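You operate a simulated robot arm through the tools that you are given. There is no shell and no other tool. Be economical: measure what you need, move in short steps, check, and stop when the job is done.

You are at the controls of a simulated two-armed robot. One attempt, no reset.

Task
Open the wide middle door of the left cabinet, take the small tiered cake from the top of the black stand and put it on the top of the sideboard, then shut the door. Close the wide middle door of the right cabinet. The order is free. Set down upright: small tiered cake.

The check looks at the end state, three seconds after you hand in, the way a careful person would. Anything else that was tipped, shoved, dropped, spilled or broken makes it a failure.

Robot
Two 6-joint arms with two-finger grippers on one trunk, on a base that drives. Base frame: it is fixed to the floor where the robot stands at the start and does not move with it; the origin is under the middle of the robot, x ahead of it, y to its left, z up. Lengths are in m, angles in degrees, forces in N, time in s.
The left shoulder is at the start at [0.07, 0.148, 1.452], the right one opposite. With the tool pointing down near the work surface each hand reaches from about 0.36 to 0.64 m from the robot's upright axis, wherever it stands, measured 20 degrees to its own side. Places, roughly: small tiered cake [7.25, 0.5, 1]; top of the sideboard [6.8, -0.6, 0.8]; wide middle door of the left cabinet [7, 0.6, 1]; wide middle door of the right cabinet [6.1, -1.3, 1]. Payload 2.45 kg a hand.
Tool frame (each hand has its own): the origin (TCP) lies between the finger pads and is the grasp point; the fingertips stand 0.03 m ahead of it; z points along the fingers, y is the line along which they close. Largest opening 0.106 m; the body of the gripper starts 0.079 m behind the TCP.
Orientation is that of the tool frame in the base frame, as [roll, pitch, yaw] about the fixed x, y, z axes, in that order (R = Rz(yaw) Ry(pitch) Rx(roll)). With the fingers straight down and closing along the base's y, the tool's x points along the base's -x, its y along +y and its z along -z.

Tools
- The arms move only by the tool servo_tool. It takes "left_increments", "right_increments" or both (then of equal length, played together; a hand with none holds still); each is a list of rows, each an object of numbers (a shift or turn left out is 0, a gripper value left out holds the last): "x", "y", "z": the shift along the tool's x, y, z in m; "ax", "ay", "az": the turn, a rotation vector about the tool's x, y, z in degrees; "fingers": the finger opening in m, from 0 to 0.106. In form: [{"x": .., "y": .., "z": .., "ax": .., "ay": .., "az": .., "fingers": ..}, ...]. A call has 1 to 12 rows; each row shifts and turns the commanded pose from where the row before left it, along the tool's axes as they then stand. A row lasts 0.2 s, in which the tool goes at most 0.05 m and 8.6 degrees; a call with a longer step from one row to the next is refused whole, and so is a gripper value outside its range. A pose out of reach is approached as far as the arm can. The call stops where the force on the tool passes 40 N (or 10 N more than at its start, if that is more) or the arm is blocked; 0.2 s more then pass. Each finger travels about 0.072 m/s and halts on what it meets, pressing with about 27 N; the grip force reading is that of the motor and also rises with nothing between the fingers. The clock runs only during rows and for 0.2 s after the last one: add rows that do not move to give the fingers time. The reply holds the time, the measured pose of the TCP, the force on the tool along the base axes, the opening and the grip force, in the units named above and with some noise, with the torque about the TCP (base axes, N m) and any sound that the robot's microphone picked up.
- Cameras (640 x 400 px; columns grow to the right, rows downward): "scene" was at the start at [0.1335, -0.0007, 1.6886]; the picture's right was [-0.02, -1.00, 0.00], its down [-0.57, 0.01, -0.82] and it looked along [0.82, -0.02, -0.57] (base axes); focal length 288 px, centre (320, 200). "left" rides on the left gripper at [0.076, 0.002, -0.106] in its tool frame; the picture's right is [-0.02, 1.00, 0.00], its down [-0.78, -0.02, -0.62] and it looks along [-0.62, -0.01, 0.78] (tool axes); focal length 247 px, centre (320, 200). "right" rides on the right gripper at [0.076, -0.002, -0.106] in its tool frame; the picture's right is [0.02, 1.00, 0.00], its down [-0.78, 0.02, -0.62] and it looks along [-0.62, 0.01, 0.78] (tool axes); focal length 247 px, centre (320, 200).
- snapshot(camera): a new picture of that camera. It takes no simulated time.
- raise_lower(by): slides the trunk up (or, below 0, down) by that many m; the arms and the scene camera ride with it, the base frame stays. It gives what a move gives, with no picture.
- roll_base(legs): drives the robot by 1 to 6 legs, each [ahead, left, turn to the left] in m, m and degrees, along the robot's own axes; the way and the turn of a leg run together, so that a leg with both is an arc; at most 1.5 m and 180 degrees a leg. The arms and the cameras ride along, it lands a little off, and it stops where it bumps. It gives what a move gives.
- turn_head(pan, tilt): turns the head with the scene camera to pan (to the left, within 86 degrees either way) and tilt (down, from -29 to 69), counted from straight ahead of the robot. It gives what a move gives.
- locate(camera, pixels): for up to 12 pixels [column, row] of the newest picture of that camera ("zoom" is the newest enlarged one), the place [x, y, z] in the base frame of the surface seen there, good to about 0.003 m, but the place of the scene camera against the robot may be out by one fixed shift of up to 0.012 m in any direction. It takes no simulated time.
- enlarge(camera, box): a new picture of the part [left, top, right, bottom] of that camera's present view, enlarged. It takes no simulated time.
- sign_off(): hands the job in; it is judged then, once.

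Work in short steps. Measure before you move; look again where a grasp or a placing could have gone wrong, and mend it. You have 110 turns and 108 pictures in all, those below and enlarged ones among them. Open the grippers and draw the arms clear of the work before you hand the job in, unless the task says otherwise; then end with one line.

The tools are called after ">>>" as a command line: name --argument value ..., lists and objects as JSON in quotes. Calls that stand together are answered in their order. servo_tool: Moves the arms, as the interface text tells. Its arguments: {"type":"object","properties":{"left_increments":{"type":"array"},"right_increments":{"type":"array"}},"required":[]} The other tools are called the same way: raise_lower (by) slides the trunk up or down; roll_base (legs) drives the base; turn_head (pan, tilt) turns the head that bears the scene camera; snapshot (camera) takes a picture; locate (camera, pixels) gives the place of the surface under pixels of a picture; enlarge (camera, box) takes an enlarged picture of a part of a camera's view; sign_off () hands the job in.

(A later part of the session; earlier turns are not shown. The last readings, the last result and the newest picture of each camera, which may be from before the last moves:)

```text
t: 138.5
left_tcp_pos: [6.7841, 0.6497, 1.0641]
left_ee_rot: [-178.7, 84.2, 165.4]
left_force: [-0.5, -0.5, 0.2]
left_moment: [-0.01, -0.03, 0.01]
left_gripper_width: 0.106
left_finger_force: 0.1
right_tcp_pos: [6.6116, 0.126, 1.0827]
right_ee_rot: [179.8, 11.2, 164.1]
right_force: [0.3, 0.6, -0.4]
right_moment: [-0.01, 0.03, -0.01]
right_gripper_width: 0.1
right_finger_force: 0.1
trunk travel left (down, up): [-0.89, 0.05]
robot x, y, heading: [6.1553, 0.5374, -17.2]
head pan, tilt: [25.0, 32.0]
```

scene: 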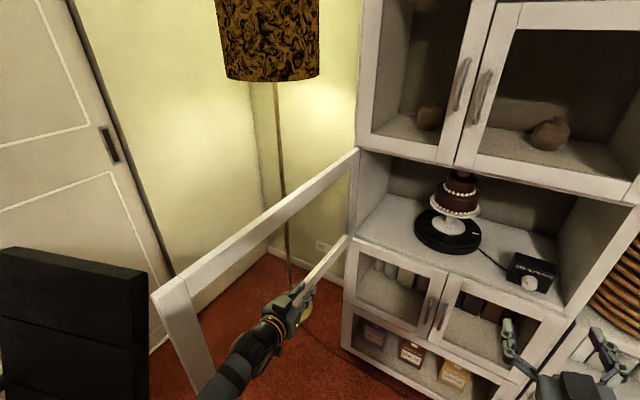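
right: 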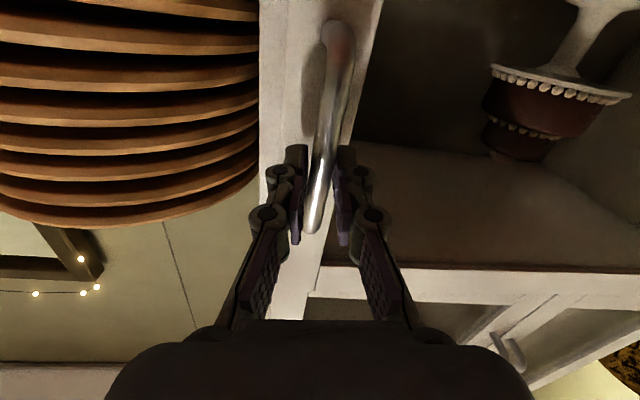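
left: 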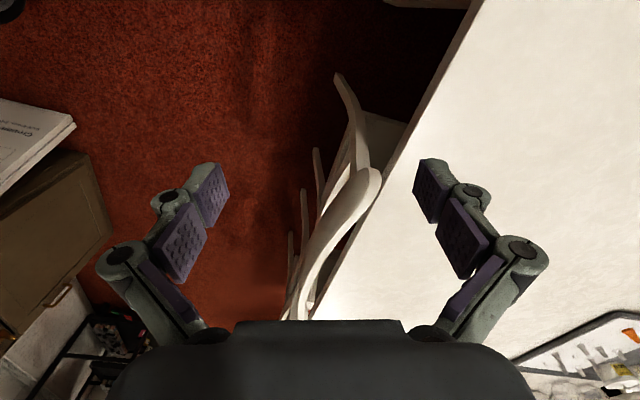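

Right hand is down again. Retract it back 0.22 and right 0.06; then view the cake with the left camera.

>>> servo_tool --right_increments '[{"x": 0.045, "y": -0.01}, {"x": 0.045, "y": -0.01}, {"x": 0.045, "y": -0.01}, {"x": 0.045, "y": -0.015}, {"x": 0.045, "y": -0.015}]'

>>> snapshot --camera "left"

>>> snapshot --camera "scene"

```text
t: 139.7
left_tcp_pos: [6.7816, 0.6488, 1.0662]
left_ee_rot: [-179.0, 84.2, 165.2]
left_force: [-0.2, -0.6, -0.2]
left_moment: [0.01, -0.02, 0.0]
left_gripper_width: 0.1061
left_finger_force: 0.1
right_tcp_pos: [6.393, 0.1385, 1.0405]
right_ee_rot: [179.4, 11.4, 163.8]
right_force: [-0.9, -0.4, 0.6]
right_moment: [-0.01, 0.02, 0.04]
right_gripper_width: 0.1001
right_finger_force: 0.8
right hand out of reach, approached as far as the arm can: row 5
trunk travel left (down, up): [-0.89, 0.05]
robot x, y, heading: [6.1552, 0.5378, -17.1]
head pan, tilt: [25.0, 32.0]
```

```text
58 pictures are left
```

left: 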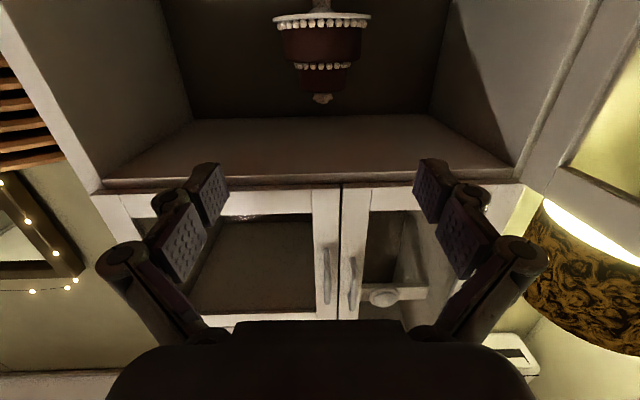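

```text
57 pictures are left
```

scene: 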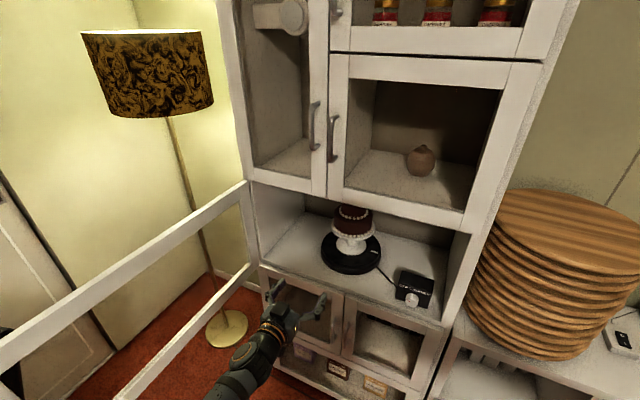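

The left camera shows the cake (upper tier at about (322,78), inverted). I measure it.

>>> enlarge --camera "left" --box '[250, 0, 400, 120]'

>>> locate --camera "left" --pixels '[[300, 80], [322, 80], [346, 80], [322, 92], [287, 45], [322, 45], [360, 45], [275, 17], [370, 17], [322, 67], [322, 100], [320, 150]]'

```text
3.33 times, centred on (325, 60) of left
```

zoom: 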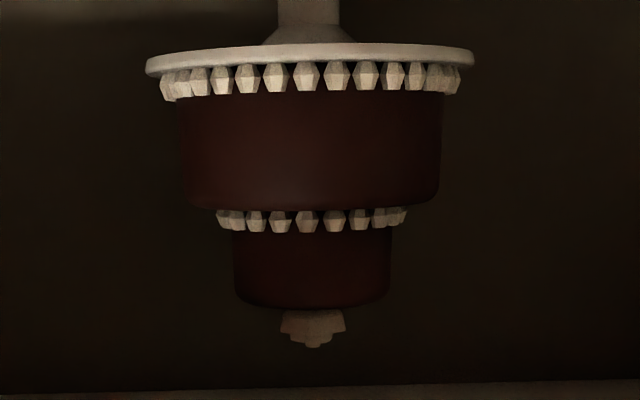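

```text
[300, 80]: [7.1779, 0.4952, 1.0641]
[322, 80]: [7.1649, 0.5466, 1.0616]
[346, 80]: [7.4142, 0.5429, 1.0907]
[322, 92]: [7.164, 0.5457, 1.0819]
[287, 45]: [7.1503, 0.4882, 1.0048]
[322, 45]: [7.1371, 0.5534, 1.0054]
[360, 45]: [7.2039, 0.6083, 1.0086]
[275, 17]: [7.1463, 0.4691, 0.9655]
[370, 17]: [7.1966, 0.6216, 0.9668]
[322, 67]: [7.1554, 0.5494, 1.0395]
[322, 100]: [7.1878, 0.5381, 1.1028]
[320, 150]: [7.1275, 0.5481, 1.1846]
```

Upper tier centre ≈(7.195,.538), mid-height z≈1.065, width ~0.076. I extend the left arm first to keep the base away from the cabinet.

>>> servo_tool --left_increments '[{"z": 0.035, "x": -0.003}, {"z": 0.035, "x": -0.003}, {"z": 0.035, "x": -0.003}, {"z": 0.035, "x": -0.003}]'

```text
t: 140.7
left_tcp_pos: [6.9186, 0.6108, 1.0621]
left_ee_rot: [-179.3, 84.0, 164.9]
left_force: [-0.9, -0.5, 0.0]
left_moment: [-0.02, -0.01, 0.01]
left_gripper_width: 0.1057
left_finger_force: 0.0
right_tcp_pos: [6.3966, 0.1359, 1.0415]
right_ee_rot: [179.9, 11.4, 164.2]
right_force: [-0.2, -0.3, 0.6]
right_moment: [-0.03, 0.04, 0.02]
right_gripper_width: 0.1
right_finger_force: 0.1
trunk travel left (down, up): [-0.89, 0.05]
robot x, y, heading: [6.1585, 0.5398, -17.2]
head pan, tilt: [25.0, 32.0]
```

It reached 0.71 m ahead fine. Extend 0.07 more, then verify alignment with the camera.

>>> servo_tool --left_increments '[{"z": 0.035, "x": -0.005}, {"z": 0.035, "x": -0.005}]'

>>> snapshot --camera "left"

```text
t: 141.3
left_tcp_pos: [6.9888, 0.5909, 1.0628]
left_ee_rot: [179.6, 84.0, 163.7]
left_force: [-0.6, -0.6, -0.3]
left_moment: [0.01, -0.05, 0.03]
left_gripper_width: 0.1059
left_finger_force: 0.0
right_tcp_pos: [6.3977, 0.1359, 1.041]
right_ee_rot: [179.8, 11.4, 164.1]
right_force: [-0.1, 0.9, 0.2]
right_moment: [-0.01, 0.03, 0.03]
right_gripper_width: 0.1
right_finger_force: 0.2
trunk travel left (down, up): [-0.89, 0.05]
robot x, y, heading: [6.1568, 0.5406, -17.2]
head pan, tilt: [25.0, 32.0]
```

```text
55 pictures are left
```

left: 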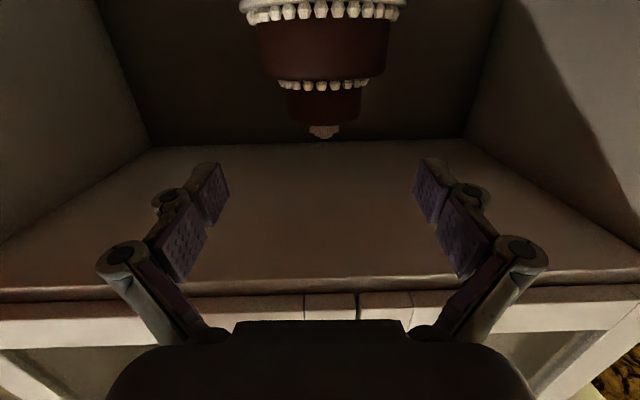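

>>> locate --camera "left" --pixels '[[324, 105], [290, 105], [359, 105], [324, 118], [324, 92], [324, 60], [262, 55], [386, 55], [324, 145], [324, 285]]'

```text
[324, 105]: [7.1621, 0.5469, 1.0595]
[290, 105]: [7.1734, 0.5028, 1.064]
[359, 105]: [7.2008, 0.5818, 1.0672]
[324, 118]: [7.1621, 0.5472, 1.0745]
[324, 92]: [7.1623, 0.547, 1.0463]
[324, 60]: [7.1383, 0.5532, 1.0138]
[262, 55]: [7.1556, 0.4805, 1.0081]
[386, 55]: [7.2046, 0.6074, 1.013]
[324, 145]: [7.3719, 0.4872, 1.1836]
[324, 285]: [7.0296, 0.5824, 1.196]
```

Aligned within 5 mm; tier mid z≈1.063, matches TCP. Drive 0.15 in, check, then the rest.

>>> roll_base --legs '[[0.15, 0.008, 0]]'

>>> snapshot --camera "left"

```text
t: 142.7
left_tcp_pos: [7.1283, 0.5542, 1.0665]
left_ee_rot: [-179.0, 84.3, 165.1]
left_force: [-0.7, 0.0, 0.8]
left_moment: [-0.02, 0.03, -0.04]
left_gripper_width: 0.1059
left_finger_force: 0.0
right_tcp_pos: [6.5354, 0.0996, 1.0416]
right_ee_rot: [179.9, 11.6, 163.9]
right_force: [-0.4, -0.6, 0.0]
right_moment: [0.0, -0.03, 0.01]
right_gripper_width: 0.1001
right_finger_force: 0.2
trunk travel left (down, up): [-0.89, 0.05]
robot x, y, heading: [6.2997, 0.5052, -17.2]
head pan, tilt: [25.0, 32.0]
```

```text
54 pictures are left
```

left: 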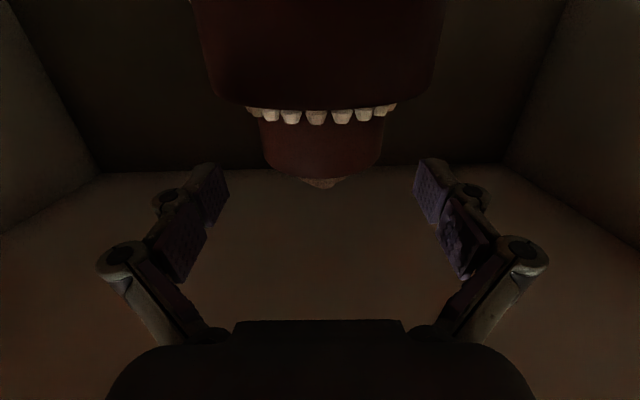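

Tier (263–383) is centred between the fingers (228–415). Advance 0.066 and close.

>>> roll_base --legs '[[0.066, 0, 0]]'

>>> snapshot --camera "left"

>>> enlarge --camera "scene" --box '[200, 130, 480, 330]'

```text
t: 143.7
left_tcp_pos: [7.1882, 0.5356, 1.0711]
left_ee_rot: [-178.8, 84.5, 165.3]
left_force: [-2.2, 0.9, 1.5]
left_moment: [0.02, 0.06, -0.01]
left_gripper_width: 0.1059
left_finger_force: 0.1
right_tcp_pos: [6.5964, 0.0818, 1.0427]
right_ee_rot: [179.9, 11.8, 163.9]
right_force: [-0.7, 1.0, 0.2]
right_moment: [-0.04, -0.09, 0.01]
right_gripper_width: 0.0999
right_finger_force: 0.1
trunk travel left (down, up): [-0.89, 0.05]
robot x, y, heading: [6.363, 0.4828, -17.3]
head pan, tilt: [25.0, 32.0]
```

```text
53 pictures are left
```

left: 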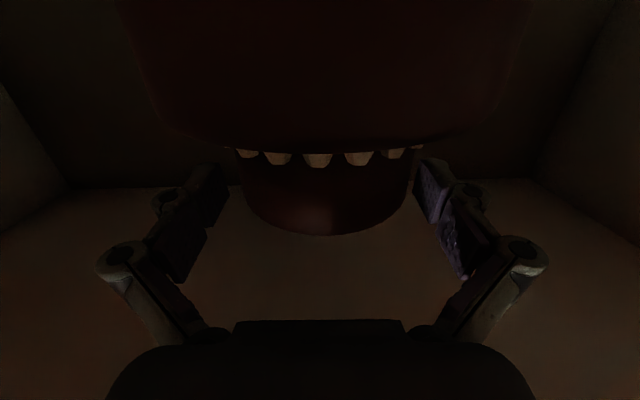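

```text
2.00 times, centred on (340, 230) of scene
```

zoom: 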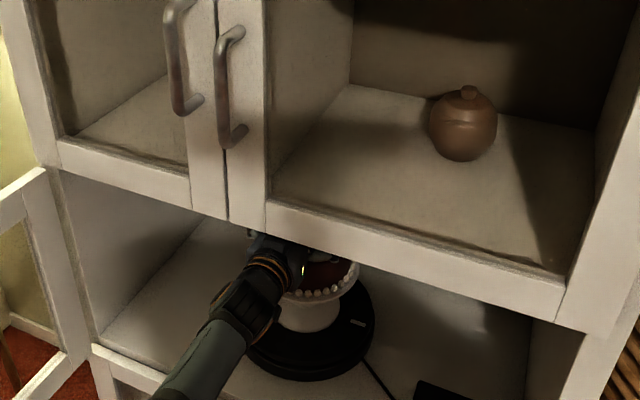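

TCP drifted to z 1.071; lower 6 mm and close gently.

>>> servo_tool --left_increments '[{"x": 0.006}, {"fingers": 0.07}, {}, {}, {}, {}]'

>>> snapshot --camera "left"

```text
t: 145.1
left_tcp_pos: [7.1926, 0.5349, 1.0607]
left_ee_rot: [-178.8, 84.2, 165.2]
left_force: [1.7, -1.1, 0.6]
left_moment: [0.04, -0.15, -0.02]
left_gripper_width: 0.0904
left_finger_force: 27.1
right_tcp_pos: [6.6012, 0.0803, 1.041]
right_ee_rot: [179.8, 11.4, 163.9]
right_force: [-0.2, -0.1, -0.4]
right_moment: [0.01, -0.03, 0.0]
right_gripper_width: 0.1
right_finger_force: 0.1
trunk travel left (down, up): [-0.89, 0.05]
robot x, y, heading: [6.3639, 0.4838, -17.1]
head pan, tilt: [25.0, 32.0]
```

```text
51 pictures are left
```

left: 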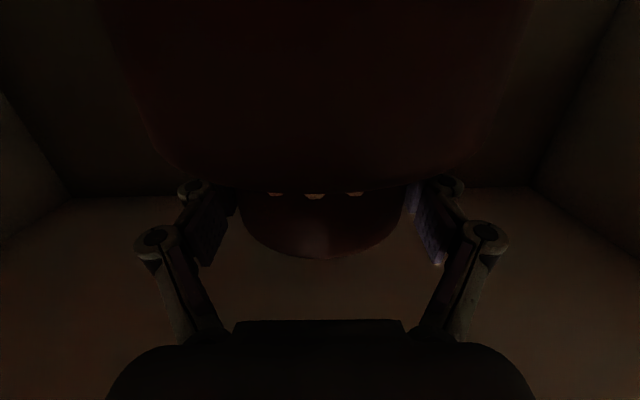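

Width 0.090 suggests the pads caught the pearl ring. I reopen, raise 9 mm and regrip on the smooth tier.

>>> servo_tool --left_increments '[{"fingers": 0.106}, {}, {"x": -0.009}, {}, {"fingers": 0.07}, {}, {}, {}, {}]'

>>> snapshot --camera "left"

```text
t: 147.1
left_tcp_pos: [7.1936, 0.535, 1.0697]
left_ee_rot: [-178.8, 84.2, 165.2]
left_force: [-1.8, 0.0, 0.0]
left_moment: [-0.06, -0.03, -0.02]
left_gripper_width: 0.0864
left_finger_force: 27.1
right_tcp_pos: [6.6015, 0.0814, 1.0407]
right_ee_rot: [179.8, 11.3, 163.9]
right_force: [-0.8, 0.1, 0.0]
right_moment: [0.0, -0.01, -0.03]
right_gripper_width: 0.1002
right_finger_force: 0.1
trunk travel left (down, up): [-0.89, 0.05]
robot x, y, heading: [6.3617, 0.4827, -17.5]
head pan, tilt: [25.0, 32.0]
```

```text
50 pictures are left
```

left: 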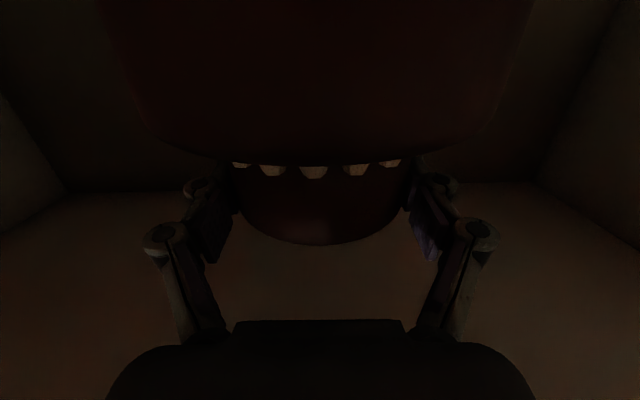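

Now 0.0864 on the smooth tier. Lift 0.03 m with the trunk and check.

>>> raise_lower --by 0.03

>>> enlarge --camera "scene" --box '[260, 180, 480, 340]'

```text
t: 147.8
left_tcp_pos: [7.1948, 0.5362, 1.097]
left_ee_rot: [-178.6, 84.1, 165.2]
left_force: [0.2, 0.2, -5.7]
left_moment: [0.04, 0.06, -0.03]
left_gripper_width: 0.0845
left_finger_force: 27.1
right_tcp_pos: [6.6036, 0.0816, 1.0714]
right_ee_rot: [179.8, 11.5, 163.9]
right_force: [0.5, -0.4, -0.2]
right_moment: [0.01, -0.01, 0.0]
right_gripper_width: 0.1004
right_finger_force: 0.1
trunk travel left (down, up): [-0.92, 0.02]
robot x, y, heading: [6.3604, 0.4824, -17.2]
head pan, tilt: [25.0, 32.0]
```

```text
2.50 times, centred on (370, 260) of scene
```

zoom: 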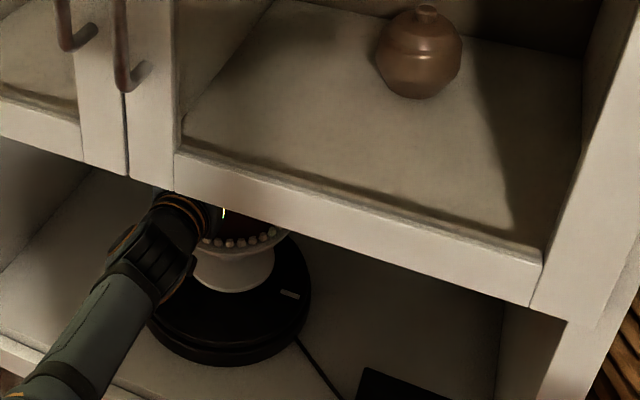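

Lifted (≈5.7 N). Back straight out 0.38 m.

>>> roll_base --legs '[[-0.2, 0, 0], [-0.18, 0, 0]]'

>>> snapshot --camera "scene"

```text
t: 150.6
left_tcp_pos: [6.8342, 0.6472, 1.0941]
left_ee_rot: [-178.8, 83.8, 165.4]
left_force: [1.4, 0.1, -7.2]
left_moment: [-0.01, 0.11, 0.0]
left_gripper_width: 0.0836
left_finger_force: 27.3
right_tcp_pos: [6.246, 0.1923, 1.0698]
right_ee_rot: [179.9, 11.2, 164.1]
right_force: [0.4, -0.7, 0.9]
right_moment: [0.01, 0.05, 0.0]
right_gripper_width: 0.1
right_finger_force: 0.0
trunk travel left (down, up): [-0.92, 0.02]
robot x, y, heading: [6.007, 0.5929, -17.1]
head pan, tilt: [25.0, 32.0]
```

```text
48 pictures are left
```

scene: 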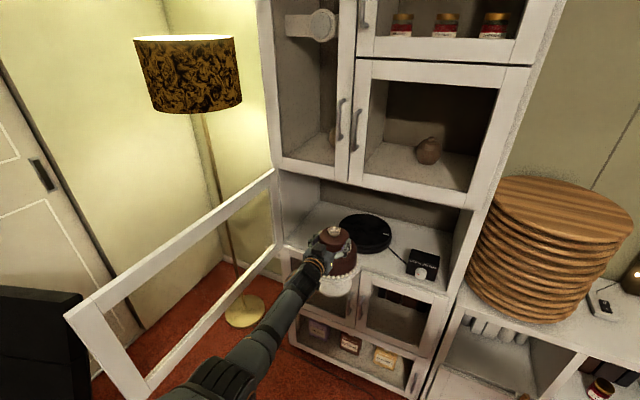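

Cake is out and upright. I draw the arm back 0.12 so that the cake clears the board stack (front x≈6.84), then slide right to the sideboard's free area.

>>> servo_tool --left_increments '[{"z": -0.025}, {"z": -0.025}, {"z": -0.025}, {"z": -0.025}, {"z": -0.02}]'

>>> roll_base --legs '[[0.14, -0.48, 0], [0.14, -0.48, 0]]'

>>> turn_head --pan 10 --tilt 35

>>> snapshot --camera "scene"

```text
t: 151.8
left_tcp_pos: [6.7276, 0.679, 1.1083]
left_ee_rot: [-178.6, 84.1, 165.7]
left_force: [0.4, 0.7, -6.5]
left_moment: [0.0, 0.08, 0.02]
left_gripper_width: 0.0789
left_finger_force: 27.0
left hand out of reach, approached as far as the arm can: row 2
right_tcp_pos: [6.2411, 0.194, 1.0709]
right_ee_rot: [179.7, 11.4, 164.1]
right_force: [-0.4, 0.1, -0.2]
right_moment: [0.01, -0.01, 0.04]
right_gripper_width: 0.0999
right_finger_force: 0.1
trunk travel left (down, up): [-0.92, 0.02]
robot x, y, heading: [6.0034, 0.5934, -17.2]
head pan, tilt: [25.0, 32.0]
```

```text
t: 157.2
left_tcp_pos: [6.7135, -0.3206, 1.1079]
left_ee_rot: [-178.1, 84.2, 165.9]
left_force: [0.4, 1.1, -0.1]
left_moment: [-0.01, 0.01, -0.03]
left_gripper_width: 0.07
left_finger_force: 0.0
right_tcp_pos: [6.2249, -0.8031, 1.0722]
right_ee_rot: [179.9, 11.5, 163.9]
right_force: [0.4, -0.6, 0.8]
right_moment: [-0.02, 0.01, 0.04]
right_gripper_width: 0.0996
right_finger_force: 0.0
trunk travel left (down, up): [-0.92, 0.02]
robot x, y, heading: [5.9822, -0.4013, -17.4]
head pan, tilt: [25.0, 32.0]
```

```text
t: 158.0
left_tcp_pos: [6.7126, -0.3204, 1.1091]
left_ee_rot: [-179.1, 84.0, 164.8]
left_force: [-0.3, -0.7, 0.5]
left_moment: [0.01, -0.02, 0.0]
left_gripper_width: 0.0699
left_finger_force: 0.0
right_tcp_pos: [6.2239, -0.8035, 1.0705]
right_ee_rot: [179.6, 11.4, 163.9]
right_force: [0.2, 0.3, 0.8]
right_moment: [0.0, 0.02, -0.01]
right_gripper_width: 0.1
right_finger_force: 0.0
trunk travel left (down, up): [-0.92, 0.02]
robot x, y, heading: [5.9861, -0.4013, -17.1]
head pan, tilt: [10.0, 35.0]
```

```text
47 pictures are left
```

scene: 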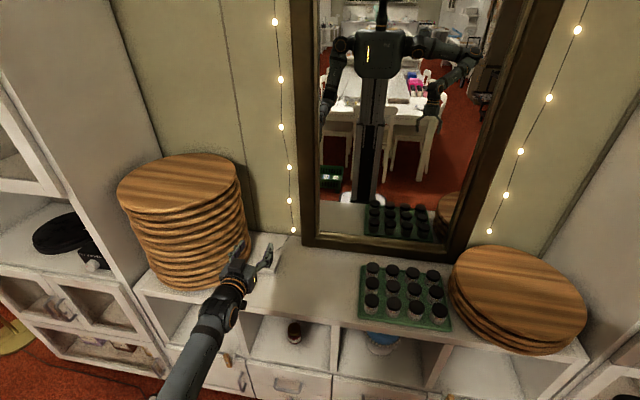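

The grip slipped: the left gripper is empty (0.07). I must find the cake along the path on the floor.

>>> turn_head --pan 60 --tilt 45

>>> snapshot --camera "scene"

>>> turn_head --pan 25 --tilt 62

>>> snapshot --camera "scene"

```text
t: 159.2
left_tcp_pos: [6.7119, -0.322, 1.1092]
left_ee_rot: [-178.9, 84.1, 165.0]
left_force: [-0.2, 1.4, 0.8]
left_moment: [0.01, 0.03, 0.01]
left_gripper_width: 0.0699
left_finger_force: 0.1
right_tcp_pos: [6.2242, -0.8049, 1.0706]
right_ee_rot: [179.8, 11.4, 163.9]
right_force: [-0.7, -0.6, -0.2]
right_moment: [-0.01, 0.02, -0.01]
right_gripper_width: 0.0997
right_finger_force: 0.0
trunk travel left (down, up): [-0.92, 0.02]
robot x, y, heading: [5.9875, -0.4006, -17.4]
head pan, tilt: [60.0, 45.0]
```

```text
46 pictures are left
```

scene: 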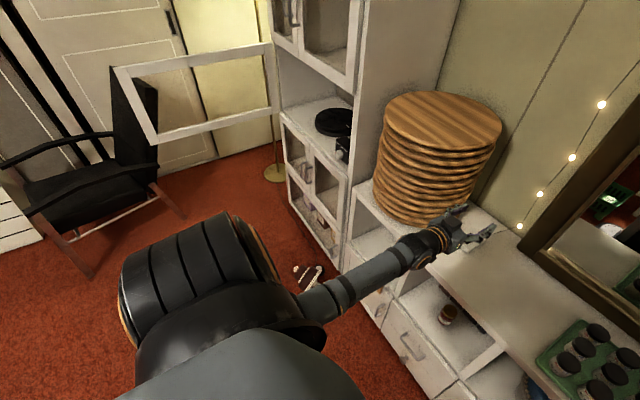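

```text
t: 160.2
left_tcp_pos: [6.7131, -0.3211, 1.1084]
left_ee_rot: [-179.0, 84.1, 165.1]
left_force: [0.4, -0.9, 0.0]
left_moment: [0.02, 0.02, 0.02]
left_gripper_width: 0.07
left_finger_force: 0.1
right_tcp_pos: [6.2248, -0.8047, 1.0707]
right_ee_rot: [179.8, 11.4, 163.9]
right_force: [0.1, -0.1, 0.5]
right_moment: [-0.02, -0.01, -0.01]
right_gripper_width: 0.1003
right_finger_force: 0.0
trunk travel left (down, up): [-0.92, 0.02]
robot x, y, heading: [5.9835, -0.4005, -17.3]
head pan, tilt: [25.0, 62.0]
```

```text
45 pictures are left
```

scene: 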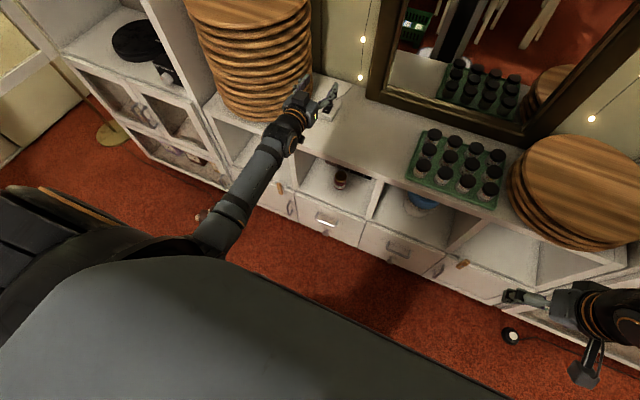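

The cake lies on the floor near (310,275) of the pan‑60 view. I turn back there and measure.

>>> turn_head --pan 58 --tilt 48

>>> enlarge --camera "scene" --box '[260, 200, 400, 300]'

>>> snapshot --camera "scene"

```text
t: 161.2
left_tcp_pos: [6.7139, -0.3222, 1.1084]
left_ee_rot: [-179.0, 84.1, 164.9]
left_force: [-0.2, 1.1, 1.2]
left_moment: [0.0, 0.0, 0.02]
left_gripper_width: 0.0699
left_finger_force: 0.1
right_tcp_pos: [6.2235, -0.8041, 1.0711]
right_ee_rot: [179.7, 11.4, 163.9]
right_force: [0.4, 0.3, 0.1]
right_moment: [-0.02, -0.02, -0.01]
right_gripper_width: 0.0998
right_finger_force: 0.1
trunk travel left (down, up): [-0.92, 0.02]
robot x, y, heading: [5.9876, -0.4044, -17.1]
head pan, tilt: [58.0, 48.0]
```

```text
4.00 times, centred on (330, 250) of scene
```

zoom: 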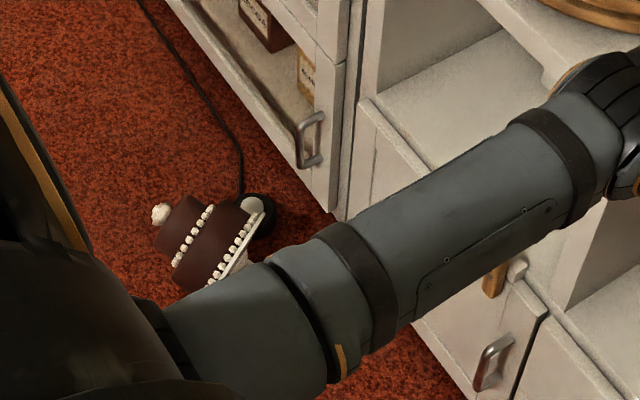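

```text
43 pictures are left
```

scene: 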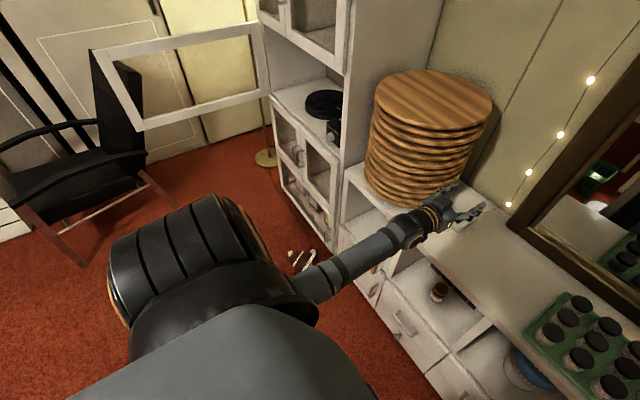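

The cake is intact, lying on its side near the cable puck. Locate it.

>>> locate --camera "scene" --pixels '[[290, 253], [300, 258], [309, 258], [315, 251], [297, 264], [305, 270], [326, 240], [293, 262]]'

>>> locate --camera "zoom" --pixels '[[160, 213], [205, 235], [190, 215], [228, 250], [250, 203], [262, 215], [215, 280], [180, 245], [225, 200]]'

```text
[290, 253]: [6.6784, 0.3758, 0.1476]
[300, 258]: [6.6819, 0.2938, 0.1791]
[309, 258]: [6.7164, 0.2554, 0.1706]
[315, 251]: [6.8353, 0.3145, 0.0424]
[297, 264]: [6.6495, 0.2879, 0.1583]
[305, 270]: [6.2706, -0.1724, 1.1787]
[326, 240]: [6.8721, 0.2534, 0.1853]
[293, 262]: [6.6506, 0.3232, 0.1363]
```

```text
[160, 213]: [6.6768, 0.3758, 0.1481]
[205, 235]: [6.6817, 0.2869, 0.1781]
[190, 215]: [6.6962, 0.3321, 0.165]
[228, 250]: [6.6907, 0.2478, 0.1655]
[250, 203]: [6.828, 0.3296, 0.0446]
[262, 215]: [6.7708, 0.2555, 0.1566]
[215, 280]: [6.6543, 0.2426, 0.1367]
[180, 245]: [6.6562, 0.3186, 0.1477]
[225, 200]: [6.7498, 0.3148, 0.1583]
```

I go back left in front of the fallen cake for a close view.

>>> roll_base --legs '[[-0.1, 0.35, 0], [-0.1, 0.35, 0]]'

>>> turn_head --pan 15 --tilt 60

>>> snapshot --camera "scene"

```text
t: 165.4
left_tcp_pos: [6.7316, 0.402, 1.1093]
left_ee_rot: [-179.8, 84.2, 164.0]
left_force: [0.3, -0.1, 0.7]
left_moment: [-0.01, 0.01, 0.03]
left_gripper_width: 0.0702
left_finger_force: 0.1
right_tcp_pos: [6.242, -0.0802, 1.0706]
right_ee_rot: [179.7, 11.4, 163.8]
right_force: [-0.1, -0.7, -1.1]
right_moment: [0.04, 0.01, -0.01]
right_gripper_width: 0.0996
right_finger_force: 0.0
trunk travel left (down, up): [-0.92, 0.02]
robot x, y, heading: [6.0022, 0.3277, -17.2]
head pan, tilt: [58.0, 48.0]
```

```text
t: 166.5
left_tcp_pos: [6.7322, 0.4041, 1.1087]
left_ee_rot: [-178.9, 84.0, 164.8]
left_force: [0.6, 0.5, 0.0]
left_moment: [-0.01, 0.03, -0.04]
left_gripper_width: 0.0697
left_finger_force: 0.0
right_tcp_pos: [6.2424, -0.077, 1.071]
right_ee_rot: [179.8, 11.5, 163.8]
right_force: [0.2, -0.9, 0.7]
right_moment: [0.01, -0.05, -0.02]
right_gripper_width: 0.1
right_finger_force: 0.0
trunk travel left (down, up): [-0.92, 0.02]
robot x, y, heading: [6.0029, 0.3242, -17.5]
head pan, tilt: [15.0, 60.0]
```

```text
42 pictures are left
```

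scene: 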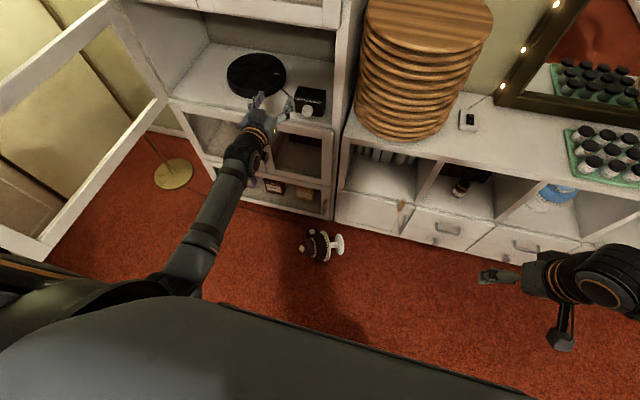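

>>> enlarge --camera "scene" --box '[270, 210, 370, 280]'

>>> locate --camera "scene" --pixels '[[303, 248], [312, 245], [320, 246], [327, 245], [333, 245], [340, 244], [310, 232], [325, 233], [326, 258], [318, 240], [341, 236], [342, 253]]'

```text
5.71 times, centred on (320, 245) of scene
```

zoom: 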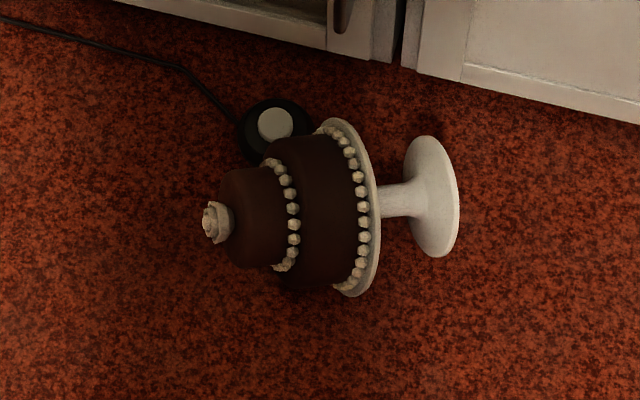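

```text
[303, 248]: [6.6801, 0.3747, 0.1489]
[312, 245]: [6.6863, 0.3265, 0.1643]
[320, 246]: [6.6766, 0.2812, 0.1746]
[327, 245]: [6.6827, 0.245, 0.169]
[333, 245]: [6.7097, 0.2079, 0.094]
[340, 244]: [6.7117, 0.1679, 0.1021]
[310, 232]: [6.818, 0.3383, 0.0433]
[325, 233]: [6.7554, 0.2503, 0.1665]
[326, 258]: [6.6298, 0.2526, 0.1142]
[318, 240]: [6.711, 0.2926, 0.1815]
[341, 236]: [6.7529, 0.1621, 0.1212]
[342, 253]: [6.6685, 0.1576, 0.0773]
```

The cake is intact on its side, top pointing left, slightly raised. Plan: shut the left door first (nothing more needed inside), then regrip the cake from its top end so that it hangs upright. I fold the left hand down and retract it.

>>> servo_tool --left_increments '[{"ay": 8.4, "fingers": 0}, {"ay": 8.4}, {"ay": 8.4}, {"ay": 8.4}, {"ay": 8.4}, {"ay": 8.4}, {"ay": 8.4}, {"ay": 8.4}, {"ay": 8.4}, {"ay": 8.4}]'

>>> servo_tool --left_increments '[{"x": 0.045, "y": 0.005}, {"x": 0.045, "y": 0.005}, {"x": 0.045, "y": 0.005}, {"x": 0.045, "y": 0.005}, {"x": 0.045, "y": 0.005}]'

```text
t: 168.7
left_tcp_pos: [6.7328, 0.4047, 1.1084]
left_ee_rot: [-179.9, 0.0, 163.8]
left_force: [0.2, -0.3, -0.1]
left_moment: [0.03, 0.03, -0.01]
left_gripper_width: 0.0
left_finger_force: 27.0
right_tcp_pos: [6.2435, -0.0788, 1.0717]
right_ee_rot: [179.8, 11.4, 163.7]
right_force: [0.5, 0.2, 0.0]
right_moment: [0.02, 0.0, 0.03]
right_gripper_width: 0.0999
right_finger_force: 0.1
trunk travel left (down, up): [-0.92, 0.02]
robot x, y, heading: [6.0059, 0.3273, -17.7]
head pan, tilt: [15.0, 60.0]
```

```text
t: 169.9
left_tcp_pos: [6.528, 0.4987, 1.0924]
left_ee_rot: [-179.6, 0.5, 163.8]
left_force: [-1.0, -0.4, -0.1]
left_moment: [0.01, -0.02, -0.02]
left_gripper_width: 0.0
left_finger_force: 26.3
left hand out of reach, approached as far as the arm can: row 3, 4
right_tcp_pos: [6.2404, -0.0765, 1.0727]
right_ee_rot: [179.8, 11.5, 163.8]
right_force: [-0.2, 0.7, 0.1]
right_moment: [-0.04, -0.03, -0.04]
right_gripper_width: 0.1
right_finger_force: 0.1
trunk travel left (down, up): [-0.92, 0.02]
robot x, y, heading: [6.0041, 0.3266, -17.3]
head pan, tilt: [15.0, 60.0]
```

Hand is down at z≈1.09. I drive around the door's free edge to its outer (left) side.

>>> roll_base --legs '[[-0.173, 0.386, 0], [-0.173, 0.051, 0], [0, 0, 17], [0, 0.15, 0]]'

>>> turn_head --pan 25 --tilt 45

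>>> snapshot --camera "scene"

```text
t: 175.6
left_tcp_pos: [6.2509, 1.3125, 1.0915]
left_ee_rot: [-179.9, 0.3, -178.4]
left_force: [-0.2, -0.6, 0.0]
left_moment: [0.0, -0.01, 0.01]
left_gripper_width: 0.0001
left_finger_force: 26.5
right_tcp_pos: [6.1505, 0.6766, 1.069]
right_ee_rot: [179.7, 11.5, -178.7]
right_force: [-0.6, -0.4, 0.2]
right_moment: [0.02, 0.0, 0.01]
right_gripper_width: 0.1001
right_finger_force: 0.0
trunk travel left (down, up): [-0.92, 0.02]
robot x, y, heading: [5.8024, 0.9953, 0.1]
head pan, tilt: [15.0, 60.0]
```

```text
t: 176.3
left_tcp_pos: [6.2497, 1.3143, 1.0902]
left_ee_rot: [-179.6, 0.3, -178.5]
left_force: [-0.5, 0.2, 0.4]
left_moment: [0.02, 0.02, -0.02]
left_gripper_width: 0.0001
left_finger_force: 27.4
right_tcp_pos: [6.1498, 0.6805, 1.0703]
right_ee_rot: [179.9, 11.4, -178.6]
right_force: [-0.5, 0.6, 0.0]
right_moment: [0.01, 0.01, 0.04]
right_gripper_width: 0.0998
right_finger_force: 0.1
trunk travel left (down, up): [-0.92, 0.02]
robot x, y, heading: [5.8028, 0.9971, 0.2]
head pan, tilt: [25.0, 45.0]
```

```text
40 pictures are left
```

scene: 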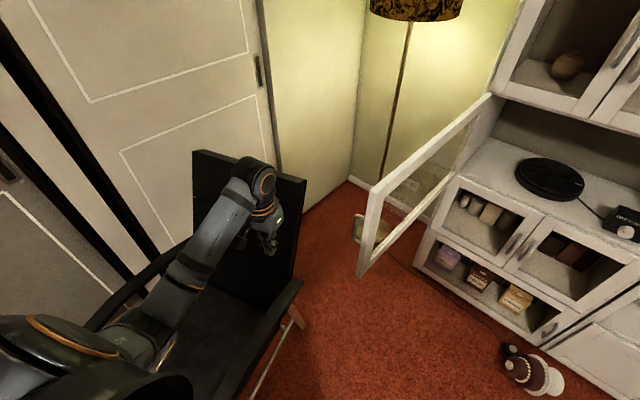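

The door has a clear pane. I check the armchair clearance and then move the hand ahead, behind the door's outer face.

>>> locate --camera "scene" --pixels '[[303, 182], [200, 152], [300, 285], [302, 325], [375, 195], [415, 15], [488, 98], [540, 370], [510, 350], [395, 240]]'

>>> roll_base --legs '[[0.12, 0, 0], [0.16, 0, 0]]'

```text
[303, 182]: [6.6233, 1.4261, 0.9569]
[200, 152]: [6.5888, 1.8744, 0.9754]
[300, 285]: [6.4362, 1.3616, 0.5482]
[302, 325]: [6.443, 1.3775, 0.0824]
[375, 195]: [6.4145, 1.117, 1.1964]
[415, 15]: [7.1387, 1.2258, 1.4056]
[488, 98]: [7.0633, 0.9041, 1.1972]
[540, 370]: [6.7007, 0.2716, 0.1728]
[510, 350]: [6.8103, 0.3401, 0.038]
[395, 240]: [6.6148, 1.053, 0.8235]
```

```text
t: 178.6
left_tcp_pos: [6.5287, 1.3156, 1.0927]
left_ee_rot: [-179.8, 0.5, -178.5]
left_force: [-1.3, -0.2, 0.0]
left_moment: [-0.03, -0.03, -0.01]
left_gripper_width: 0.0
left_finger_force: 27.2
right_tcp_pos: [6.4278, 0.6817, 1.0717]
right_ee_rot: [179.8, 11.5, -178.6]
right_force: [-1.2, -1.5, -0.4]
right_moment: [-0.01, -0.08, -0.01]
right_gripper_width: 0.1
right_finger_force: 0.0
trunk travel left (down, up): [-0.92, 0.02]
robot x, y, heading: [6.0805, 0.9929, 0.1]
head pan, tilt: [25.0, 45.0]
```

Clear of the chair. Now push the door rightwards along its arc with two legs.

>>> roll_base --legs '[[0.02, -0.385, 0], [0.03, -0.2, 0]]'

>>> turn_head --pan 15 --tilt 45

>>> snapshot --camera "scene"

```text
t: 182.2
left_tcp_pos: [6.581, 0.7326, 1.0898]
left_ee_rot: [-179.6, 0.2, -178.6]
left_force: [-0.1, 0.5, 0.6]
left_moment: [-0.06, 0.0, 0.04]
left_gripper_width: 0.0003
left_finger_force: 27.2
right_tcp_pos: [6.4794, 0.098, 1.0726]
right_ee_rot: [-179.9, 11.4, -178.8]
right_force: [0.6, 1.1, -0.1]
right_moment: [-0.08, 0.02, -0.03]
right_gripper_width: 0.0997
right_finger_force: 0.2
trunk travel left (down, up): [-0.92, 0.02]
robot x, y, heading: [6.1317, 0.4092, 0.2]
head pan, tilt: [25.0, 45.0]
```

```text
t: 183.0
left_tcp_pos: [6.5799, 0.7292, 1.0908]
left_ee_rot: [-179.7, 0.3, -178.7]
left_force: [0.9, 1.0, 0.3]
left_moment: [-0.02, 0.0, -0.04]
left_gripper_width: 0.0
left_finger_force: 26.8
right_tcp_pos: [6.4806, 0.0959, 1.0708]
right_ee_rot: [179.8, 11.4, -178.7]
right_force: [-0.1, 0.5, -0.2]
right_moment: [-0.01, 0.01, 0.03]
right_gripper_width: 0.1
right_finger_force: 0.1
trunk travel left (down, up): [-0.92, 0.02]
robot x, y, heading: [6.1311, 0.4064, 0.2]
head pan, tilt: [15.0, 45.0]
```

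```text
39 pictures are left
```

scene: 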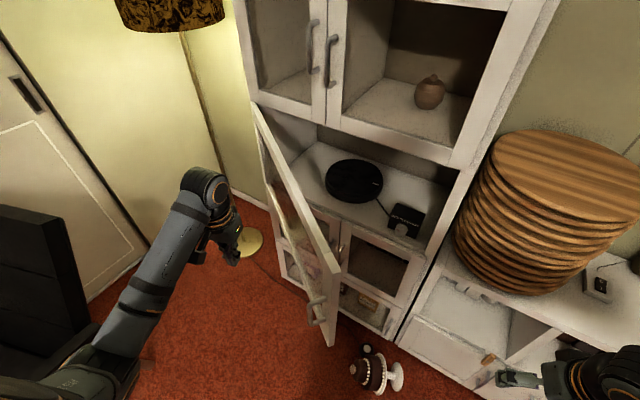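

Door ~45°. Now push with the arm: ahead 0.15 and right 0.18.

>>> servo_tool --left_increments '[{"x": -0.03, "y": -0.036}, {"x": -0.03, "y": -0.036}, {"x": -0.03, "y": -0.036}, {"x": -0.03, "y": -0.036}, {"x": -0.03, "y": -0.036}]'

>>> snapshot --camera "scene"

```text
t: 184.2
left_tcp_pos: [6.7398, 0.556, 1.0774]
left_ee_rot: [-179.9, 0.2, -178.7]
left_force: [1.0, -0.4, -0.3]
left_moment: [0.01, 0.01, 0.01]
left_gripper_width: 0.0
left_finger_force: 27.1
left hand out of reach, approached as far as the arm can: row 1
right_tcp_pos: [6.4817, 0.0929, 1.0697]
right_ee_rot: [179.8, 11.3, -178.6]
right_force: [0.5, -0.9, 0.3]
right_moment: [0.04, 0.04, -0.01]
right_gripper_width: 0.0999
right_finger_force: 0.1
trunk travel left (down, up): [-0.92, 0.02]
robot x, y, heading: [6.1284, 0.4071, 0.1]
head pan, tilt: [15.0, 45.0]
```

```text
38 pictures are left
```

scene: 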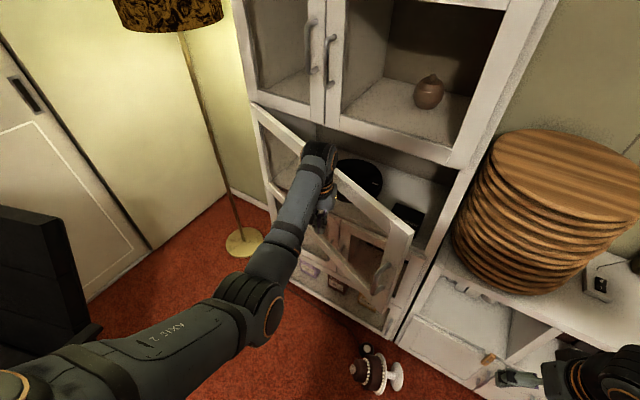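

About 20° left. Continue ahead 0.13, right 0.06.

>>> servo_tool --left_increments '[{"x": -0.03, "y": -0.018}, {"x": -0.03, "y": -0.018}, {"x": -0.03, "y": -0.015}, {"x": -0.03, "y": -0.01}]'

>>> snapshot --camera "scene"

```text
t: 185.2
left_tcp_pos: [6.8008, 0.5241, 1.085]
left_ee_rot: [-179.7, 0.4, -178.7]
left_force: [0.0, 0.6, -0.1]
left_moment: [-0.02, 0.02, -0.02]
left_gripper_width: 0.0
left_finger_force: 26.5
left hand out of reach, approached as far as the arm can: row 3, 4
right_tcp_pos: [6.4795, 0.0966, 1.0706]
right_ee_rot: [179.8, 11.5, -178.7]
right_force: [-1.3, -0.3, 0.5]
right_moment: [-0.02, 0.02, 0.01]
right_gripper_width: 0.1003
right_finger_force: 0.0
trunk travel left (down, up): [-0.92, 0.02]
robot x, y, heading: [6.1346, 0.4047, -0.1]
head pan, tilt: [15.0, 45.0]
```

```text
37 pictures are left
```

scene: 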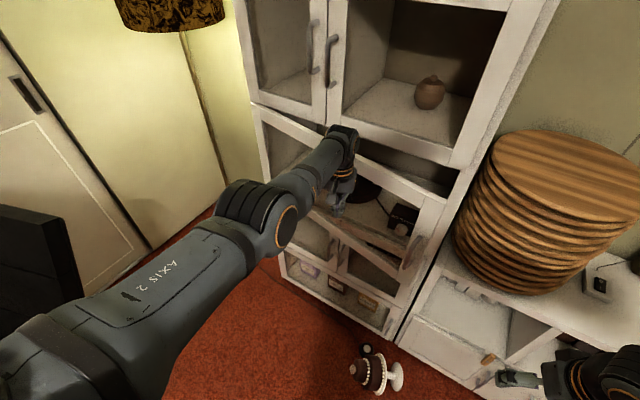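

About 10° left, arm at its reach. Base ahead 0.07 (front stays short of the cake).

>>> roll_base --legs '[[0.07, -0.02, 0]]'

>>> snapshot --camera "scene"

```text
t: 186.2
left_tcp_pos: [6.8637, 0.5057, 1.088]
left_ee_rot: [-179.7, 0.7, -178.7]
left_force: [-0.8, -0.2, 0.9]
left_moment: [-0.02, -0.08, 0.01]
left_gripper_width: 0.0
left_finger_force: 27.2
right_tcp_pos: [6.5441, 0.077, 1.0741]
right_ee_rot: [180.0, 11.7, -178.8]
right_force: [-1.0, 1.1, 0.5]
right_moment: [0.01, -0.05, 0.01]
right_gripper_width: 0.0999
right_finger_force: 0.1
trunk travel left (down, up): [-0.92, 0.02]
robot x, y, heading: [6.2023, 0.3882, 0.1]
head pan, tilt: [15.0, 45.0]
```

```text
36 pictures are left
```

scene: 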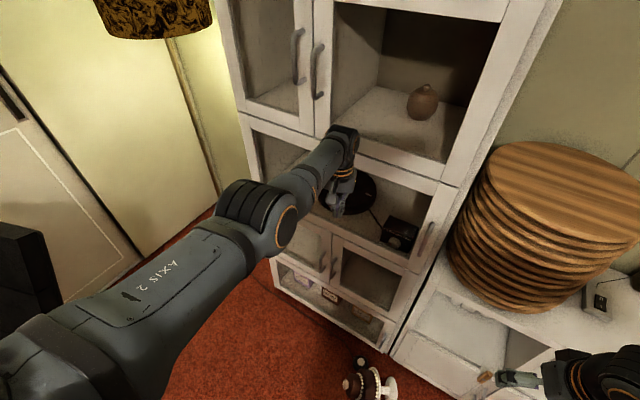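

Measure whether it is flush.

>>> locate --camera "scene" --pixels '[[450, 188], [440, 205], [462, 184], [440, 175], [250, 122], [270, 130], [415, 272], [405, 300], [395, 178], [380, 160]]'

>>> enlarge --camera "scene" --box '[340, 130, 500, 330]'

```text
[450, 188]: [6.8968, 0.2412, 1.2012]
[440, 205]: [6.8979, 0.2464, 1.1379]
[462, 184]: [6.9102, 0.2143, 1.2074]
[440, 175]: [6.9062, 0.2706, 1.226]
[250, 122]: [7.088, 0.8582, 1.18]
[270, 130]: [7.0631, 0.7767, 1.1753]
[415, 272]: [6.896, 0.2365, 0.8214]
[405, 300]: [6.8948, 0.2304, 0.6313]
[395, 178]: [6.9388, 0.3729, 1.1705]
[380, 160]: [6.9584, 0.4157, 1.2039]
```

```text
2.00 times, centred on (420, 230) of scene
```

zoom: 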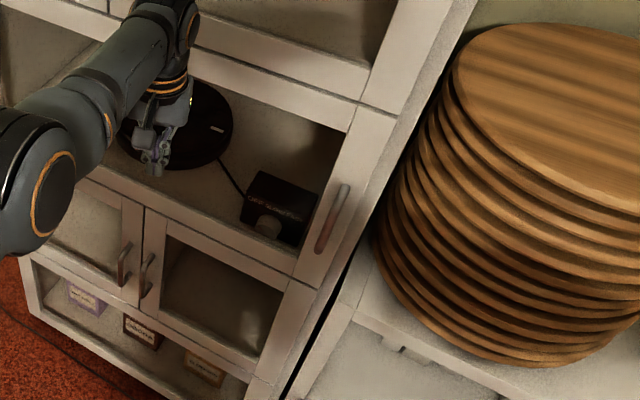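

The left door is flush (free edge (6.897,.241) as before). Now the cake: I back off, move left, turn to −70° so I face from the cake's top end.

>>> roll_base --legs '[[-0.2, 0, 0], [0, 0.45, 0], [0.1, 0, -70]]'

>>> servo_tool --left_increments '[{"x": 0.04, "y": 0.03, "fingers": 0.106}, {"x": 0.04, "y": 0.03}, {"x": 0.03, "y": 0.03}, {}]'

>>> turn_head --pan 15 --tilt 60

>>> snapshot --camera "scene"

```text
t: 193.1
left_tcp_pos: [6.4243, 0.2024, 1.0844]
left_ee_rot: [-179.8, 0.3, 112.3]
left_force: [0.0, -0.3, -0.5]
left_moment: [-0.01, -0.01, 0.02]
left_gripper_width: 0.0
left_finger_force: 27.0
right_tcp_pos: [5.9101, 0.3491, 1.0705]
right_ee_rot: [179.8, 11.4, 112.1]
right_force: [0.0, 0.5, 0.0]
right_moment: [0.02, -0.01, 0.0]
right_gripper_width: 0.1001
right_finger_force: 0.1
trunk travel left (down, up): [-0.92, 0.02]
robot x, y, heading: [6.0805, 0.7881, -69.3]
head pan, tilt: [15.0, 45.0]
```

```text
t: 194.1
left_tcp_pos: [6.4668, 0.3368, 1.082]
left_ee_rot: [-179.8, 0.2, 112.2]
left_force: [0.3, 0.3, 0.1]
left_moment: [0.06, 0.02, -0.01]
left_gripper_width: 0.106
left_finger_force: 0.0
right_tcp_pos: [5.9102, 0.3481, 1.0705]
right_ee_rot: [179.8, 11.4, 112.1]
right_force: [-1.3, -0.2, -0.5]
right_moment: [0.02, 0.01, 0.0]
right_gripper_width: 0.0998
right_finger_force: 0.2
trunk travel left (down, up): [-0.92, 0.02]
robot x, y, heading: [6.0779, 0.7835, -68.9]
head pan, tilt: [15.0, 45.0]
```

```text
t: 194.9
left_tcp_pos: [6.4652, 0.337, 1.0822]
left_ee_rot: [-179.9, 0.3, 112.3]
left_force: [-1.1, 0.4, 0.9]
left_moment: [0.02, -0.01, 0.02]
left_gripper_width: 0.106
left_finger_force: 0.1
right_tcp_pos: [5.9098, 0.3486, 1.071]
right_ee_rot: [179.7, 11.4, 112.2]
right_force: [0.0, 0.4, -0.5]
right_moment: [-0.02, 0.01, 0.0]
right_gripper_width: 0.0997
right_finger_force: 0.0
trunk travel left (down, up): [-0.92, 0.02]
robot x, y, heading: [6.0776, 0.7845, -69.1]
head pan, tilt: [15.0, 60.0]
```

```text
34 pictures are left
```

scene: 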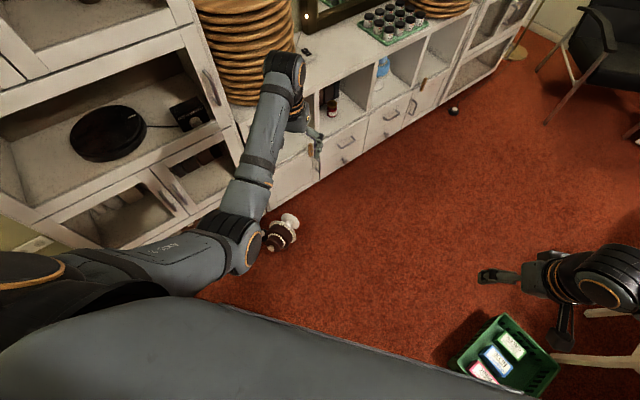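

I see the crate too (505,350); check whether it moved, and locate the cake again.

>>> locate --camera "scene" --pixels '[[503, 316], [557, 368], [450, 362], [270, 250], [282, 235], [290, 222], [276, 235], [267, 243]]'

>>> enlarge --camera "scene" --box '[230, 190, 330, 270]'

```text
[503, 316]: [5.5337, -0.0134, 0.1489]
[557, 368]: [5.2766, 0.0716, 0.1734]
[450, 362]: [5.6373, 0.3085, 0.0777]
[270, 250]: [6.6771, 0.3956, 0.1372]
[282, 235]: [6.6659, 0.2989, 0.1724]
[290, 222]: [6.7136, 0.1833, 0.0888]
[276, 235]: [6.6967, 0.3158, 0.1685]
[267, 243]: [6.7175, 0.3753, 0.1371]
```

```text
5.00 times, centred on (280, 230) of scene
```

zoom: 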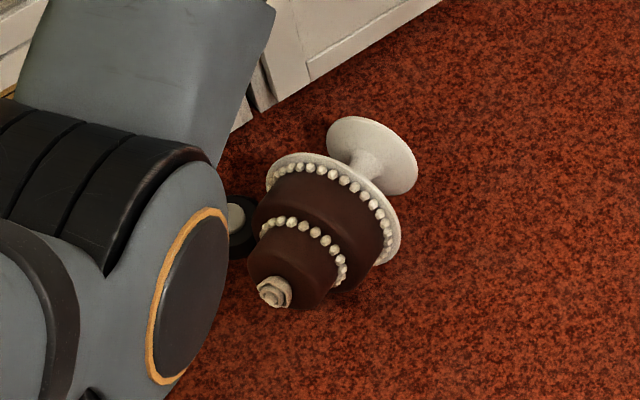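

The cake rests stably on plate and foot rims; upper tier centre ≈(6.687,.341,.117), axis bearing 98°, ~18° up. I shift the base, yaw the tool −12° and pitch it ~68° up here in free space.

>>> roll_base --legs '[[-0.03, 0.2, 0]]'

>>> servo_tool --left_increments '[{"az": 6.5}, {"az": 6.5}, {"ay": -8.5}, {"ay": -8.5}, {"ay": -8.5}, {"ay": -8.5}, {"ay": -8.5}, {"ay": -8.5}, {"ay": -8.5}, {"ay": -8.5}]'

```text
t: 196.5
left_tcp_pos: [6.6405, 0.4357, 1.0837]
left_ee_rot: [-180.0, 0.3, 112.4]
left_force: [0.1, 0.4, 0.6]
left_moment: [0.01, -0.05, 0.01]
left_gripper_width: 0.1058
left_finger_force: 0.1
right_tcp_pos: [6.0849, 0.4477, 1.07]
right_ee_rot: [179.6, 11.4, 112.2]
right_force: [0.1, -0.1, -1.0]
right_moment: [0.02, -0.02, 0.0]
right_gripper_width: 0.0999
right_finger_force: 0.1
trunk travel left (down, up): [-0.92, 0.02]
robot x, y, heading: [6.2592, 0.8884, -68.8]
head pan, tilt: [15.0, 60.0]
```

```text
t: 198.7
left_tcp_pos: [6.6432, 0.4383, 1.0828]
left_ee_rot: [-179.5, 68.5, 99.7]
left_force: [-0.4, -0.3, -0.1]
left_moment: [0.0, 0.02, 0.02]
left_gripper_width: 0.1061
left_finger_force: 0.0
right_tcp_pos: [6.0887, 0.448, 1.0713]
right_ee_rot: [179.9, 11.3, 112.2]
right_force: [-0.2, 0.2, -0.2]
right_moment: [-0.05, 0.0, 0.0]
right_gripper_width: 0.1002
right_finger_force: 0.0
trunk travel left (down, up): [-0.92, 0.02]
robot x, y, heading: [6.2591, 0.8852, -68.7]
head pan, tilt: [15.0, 60.0]
```

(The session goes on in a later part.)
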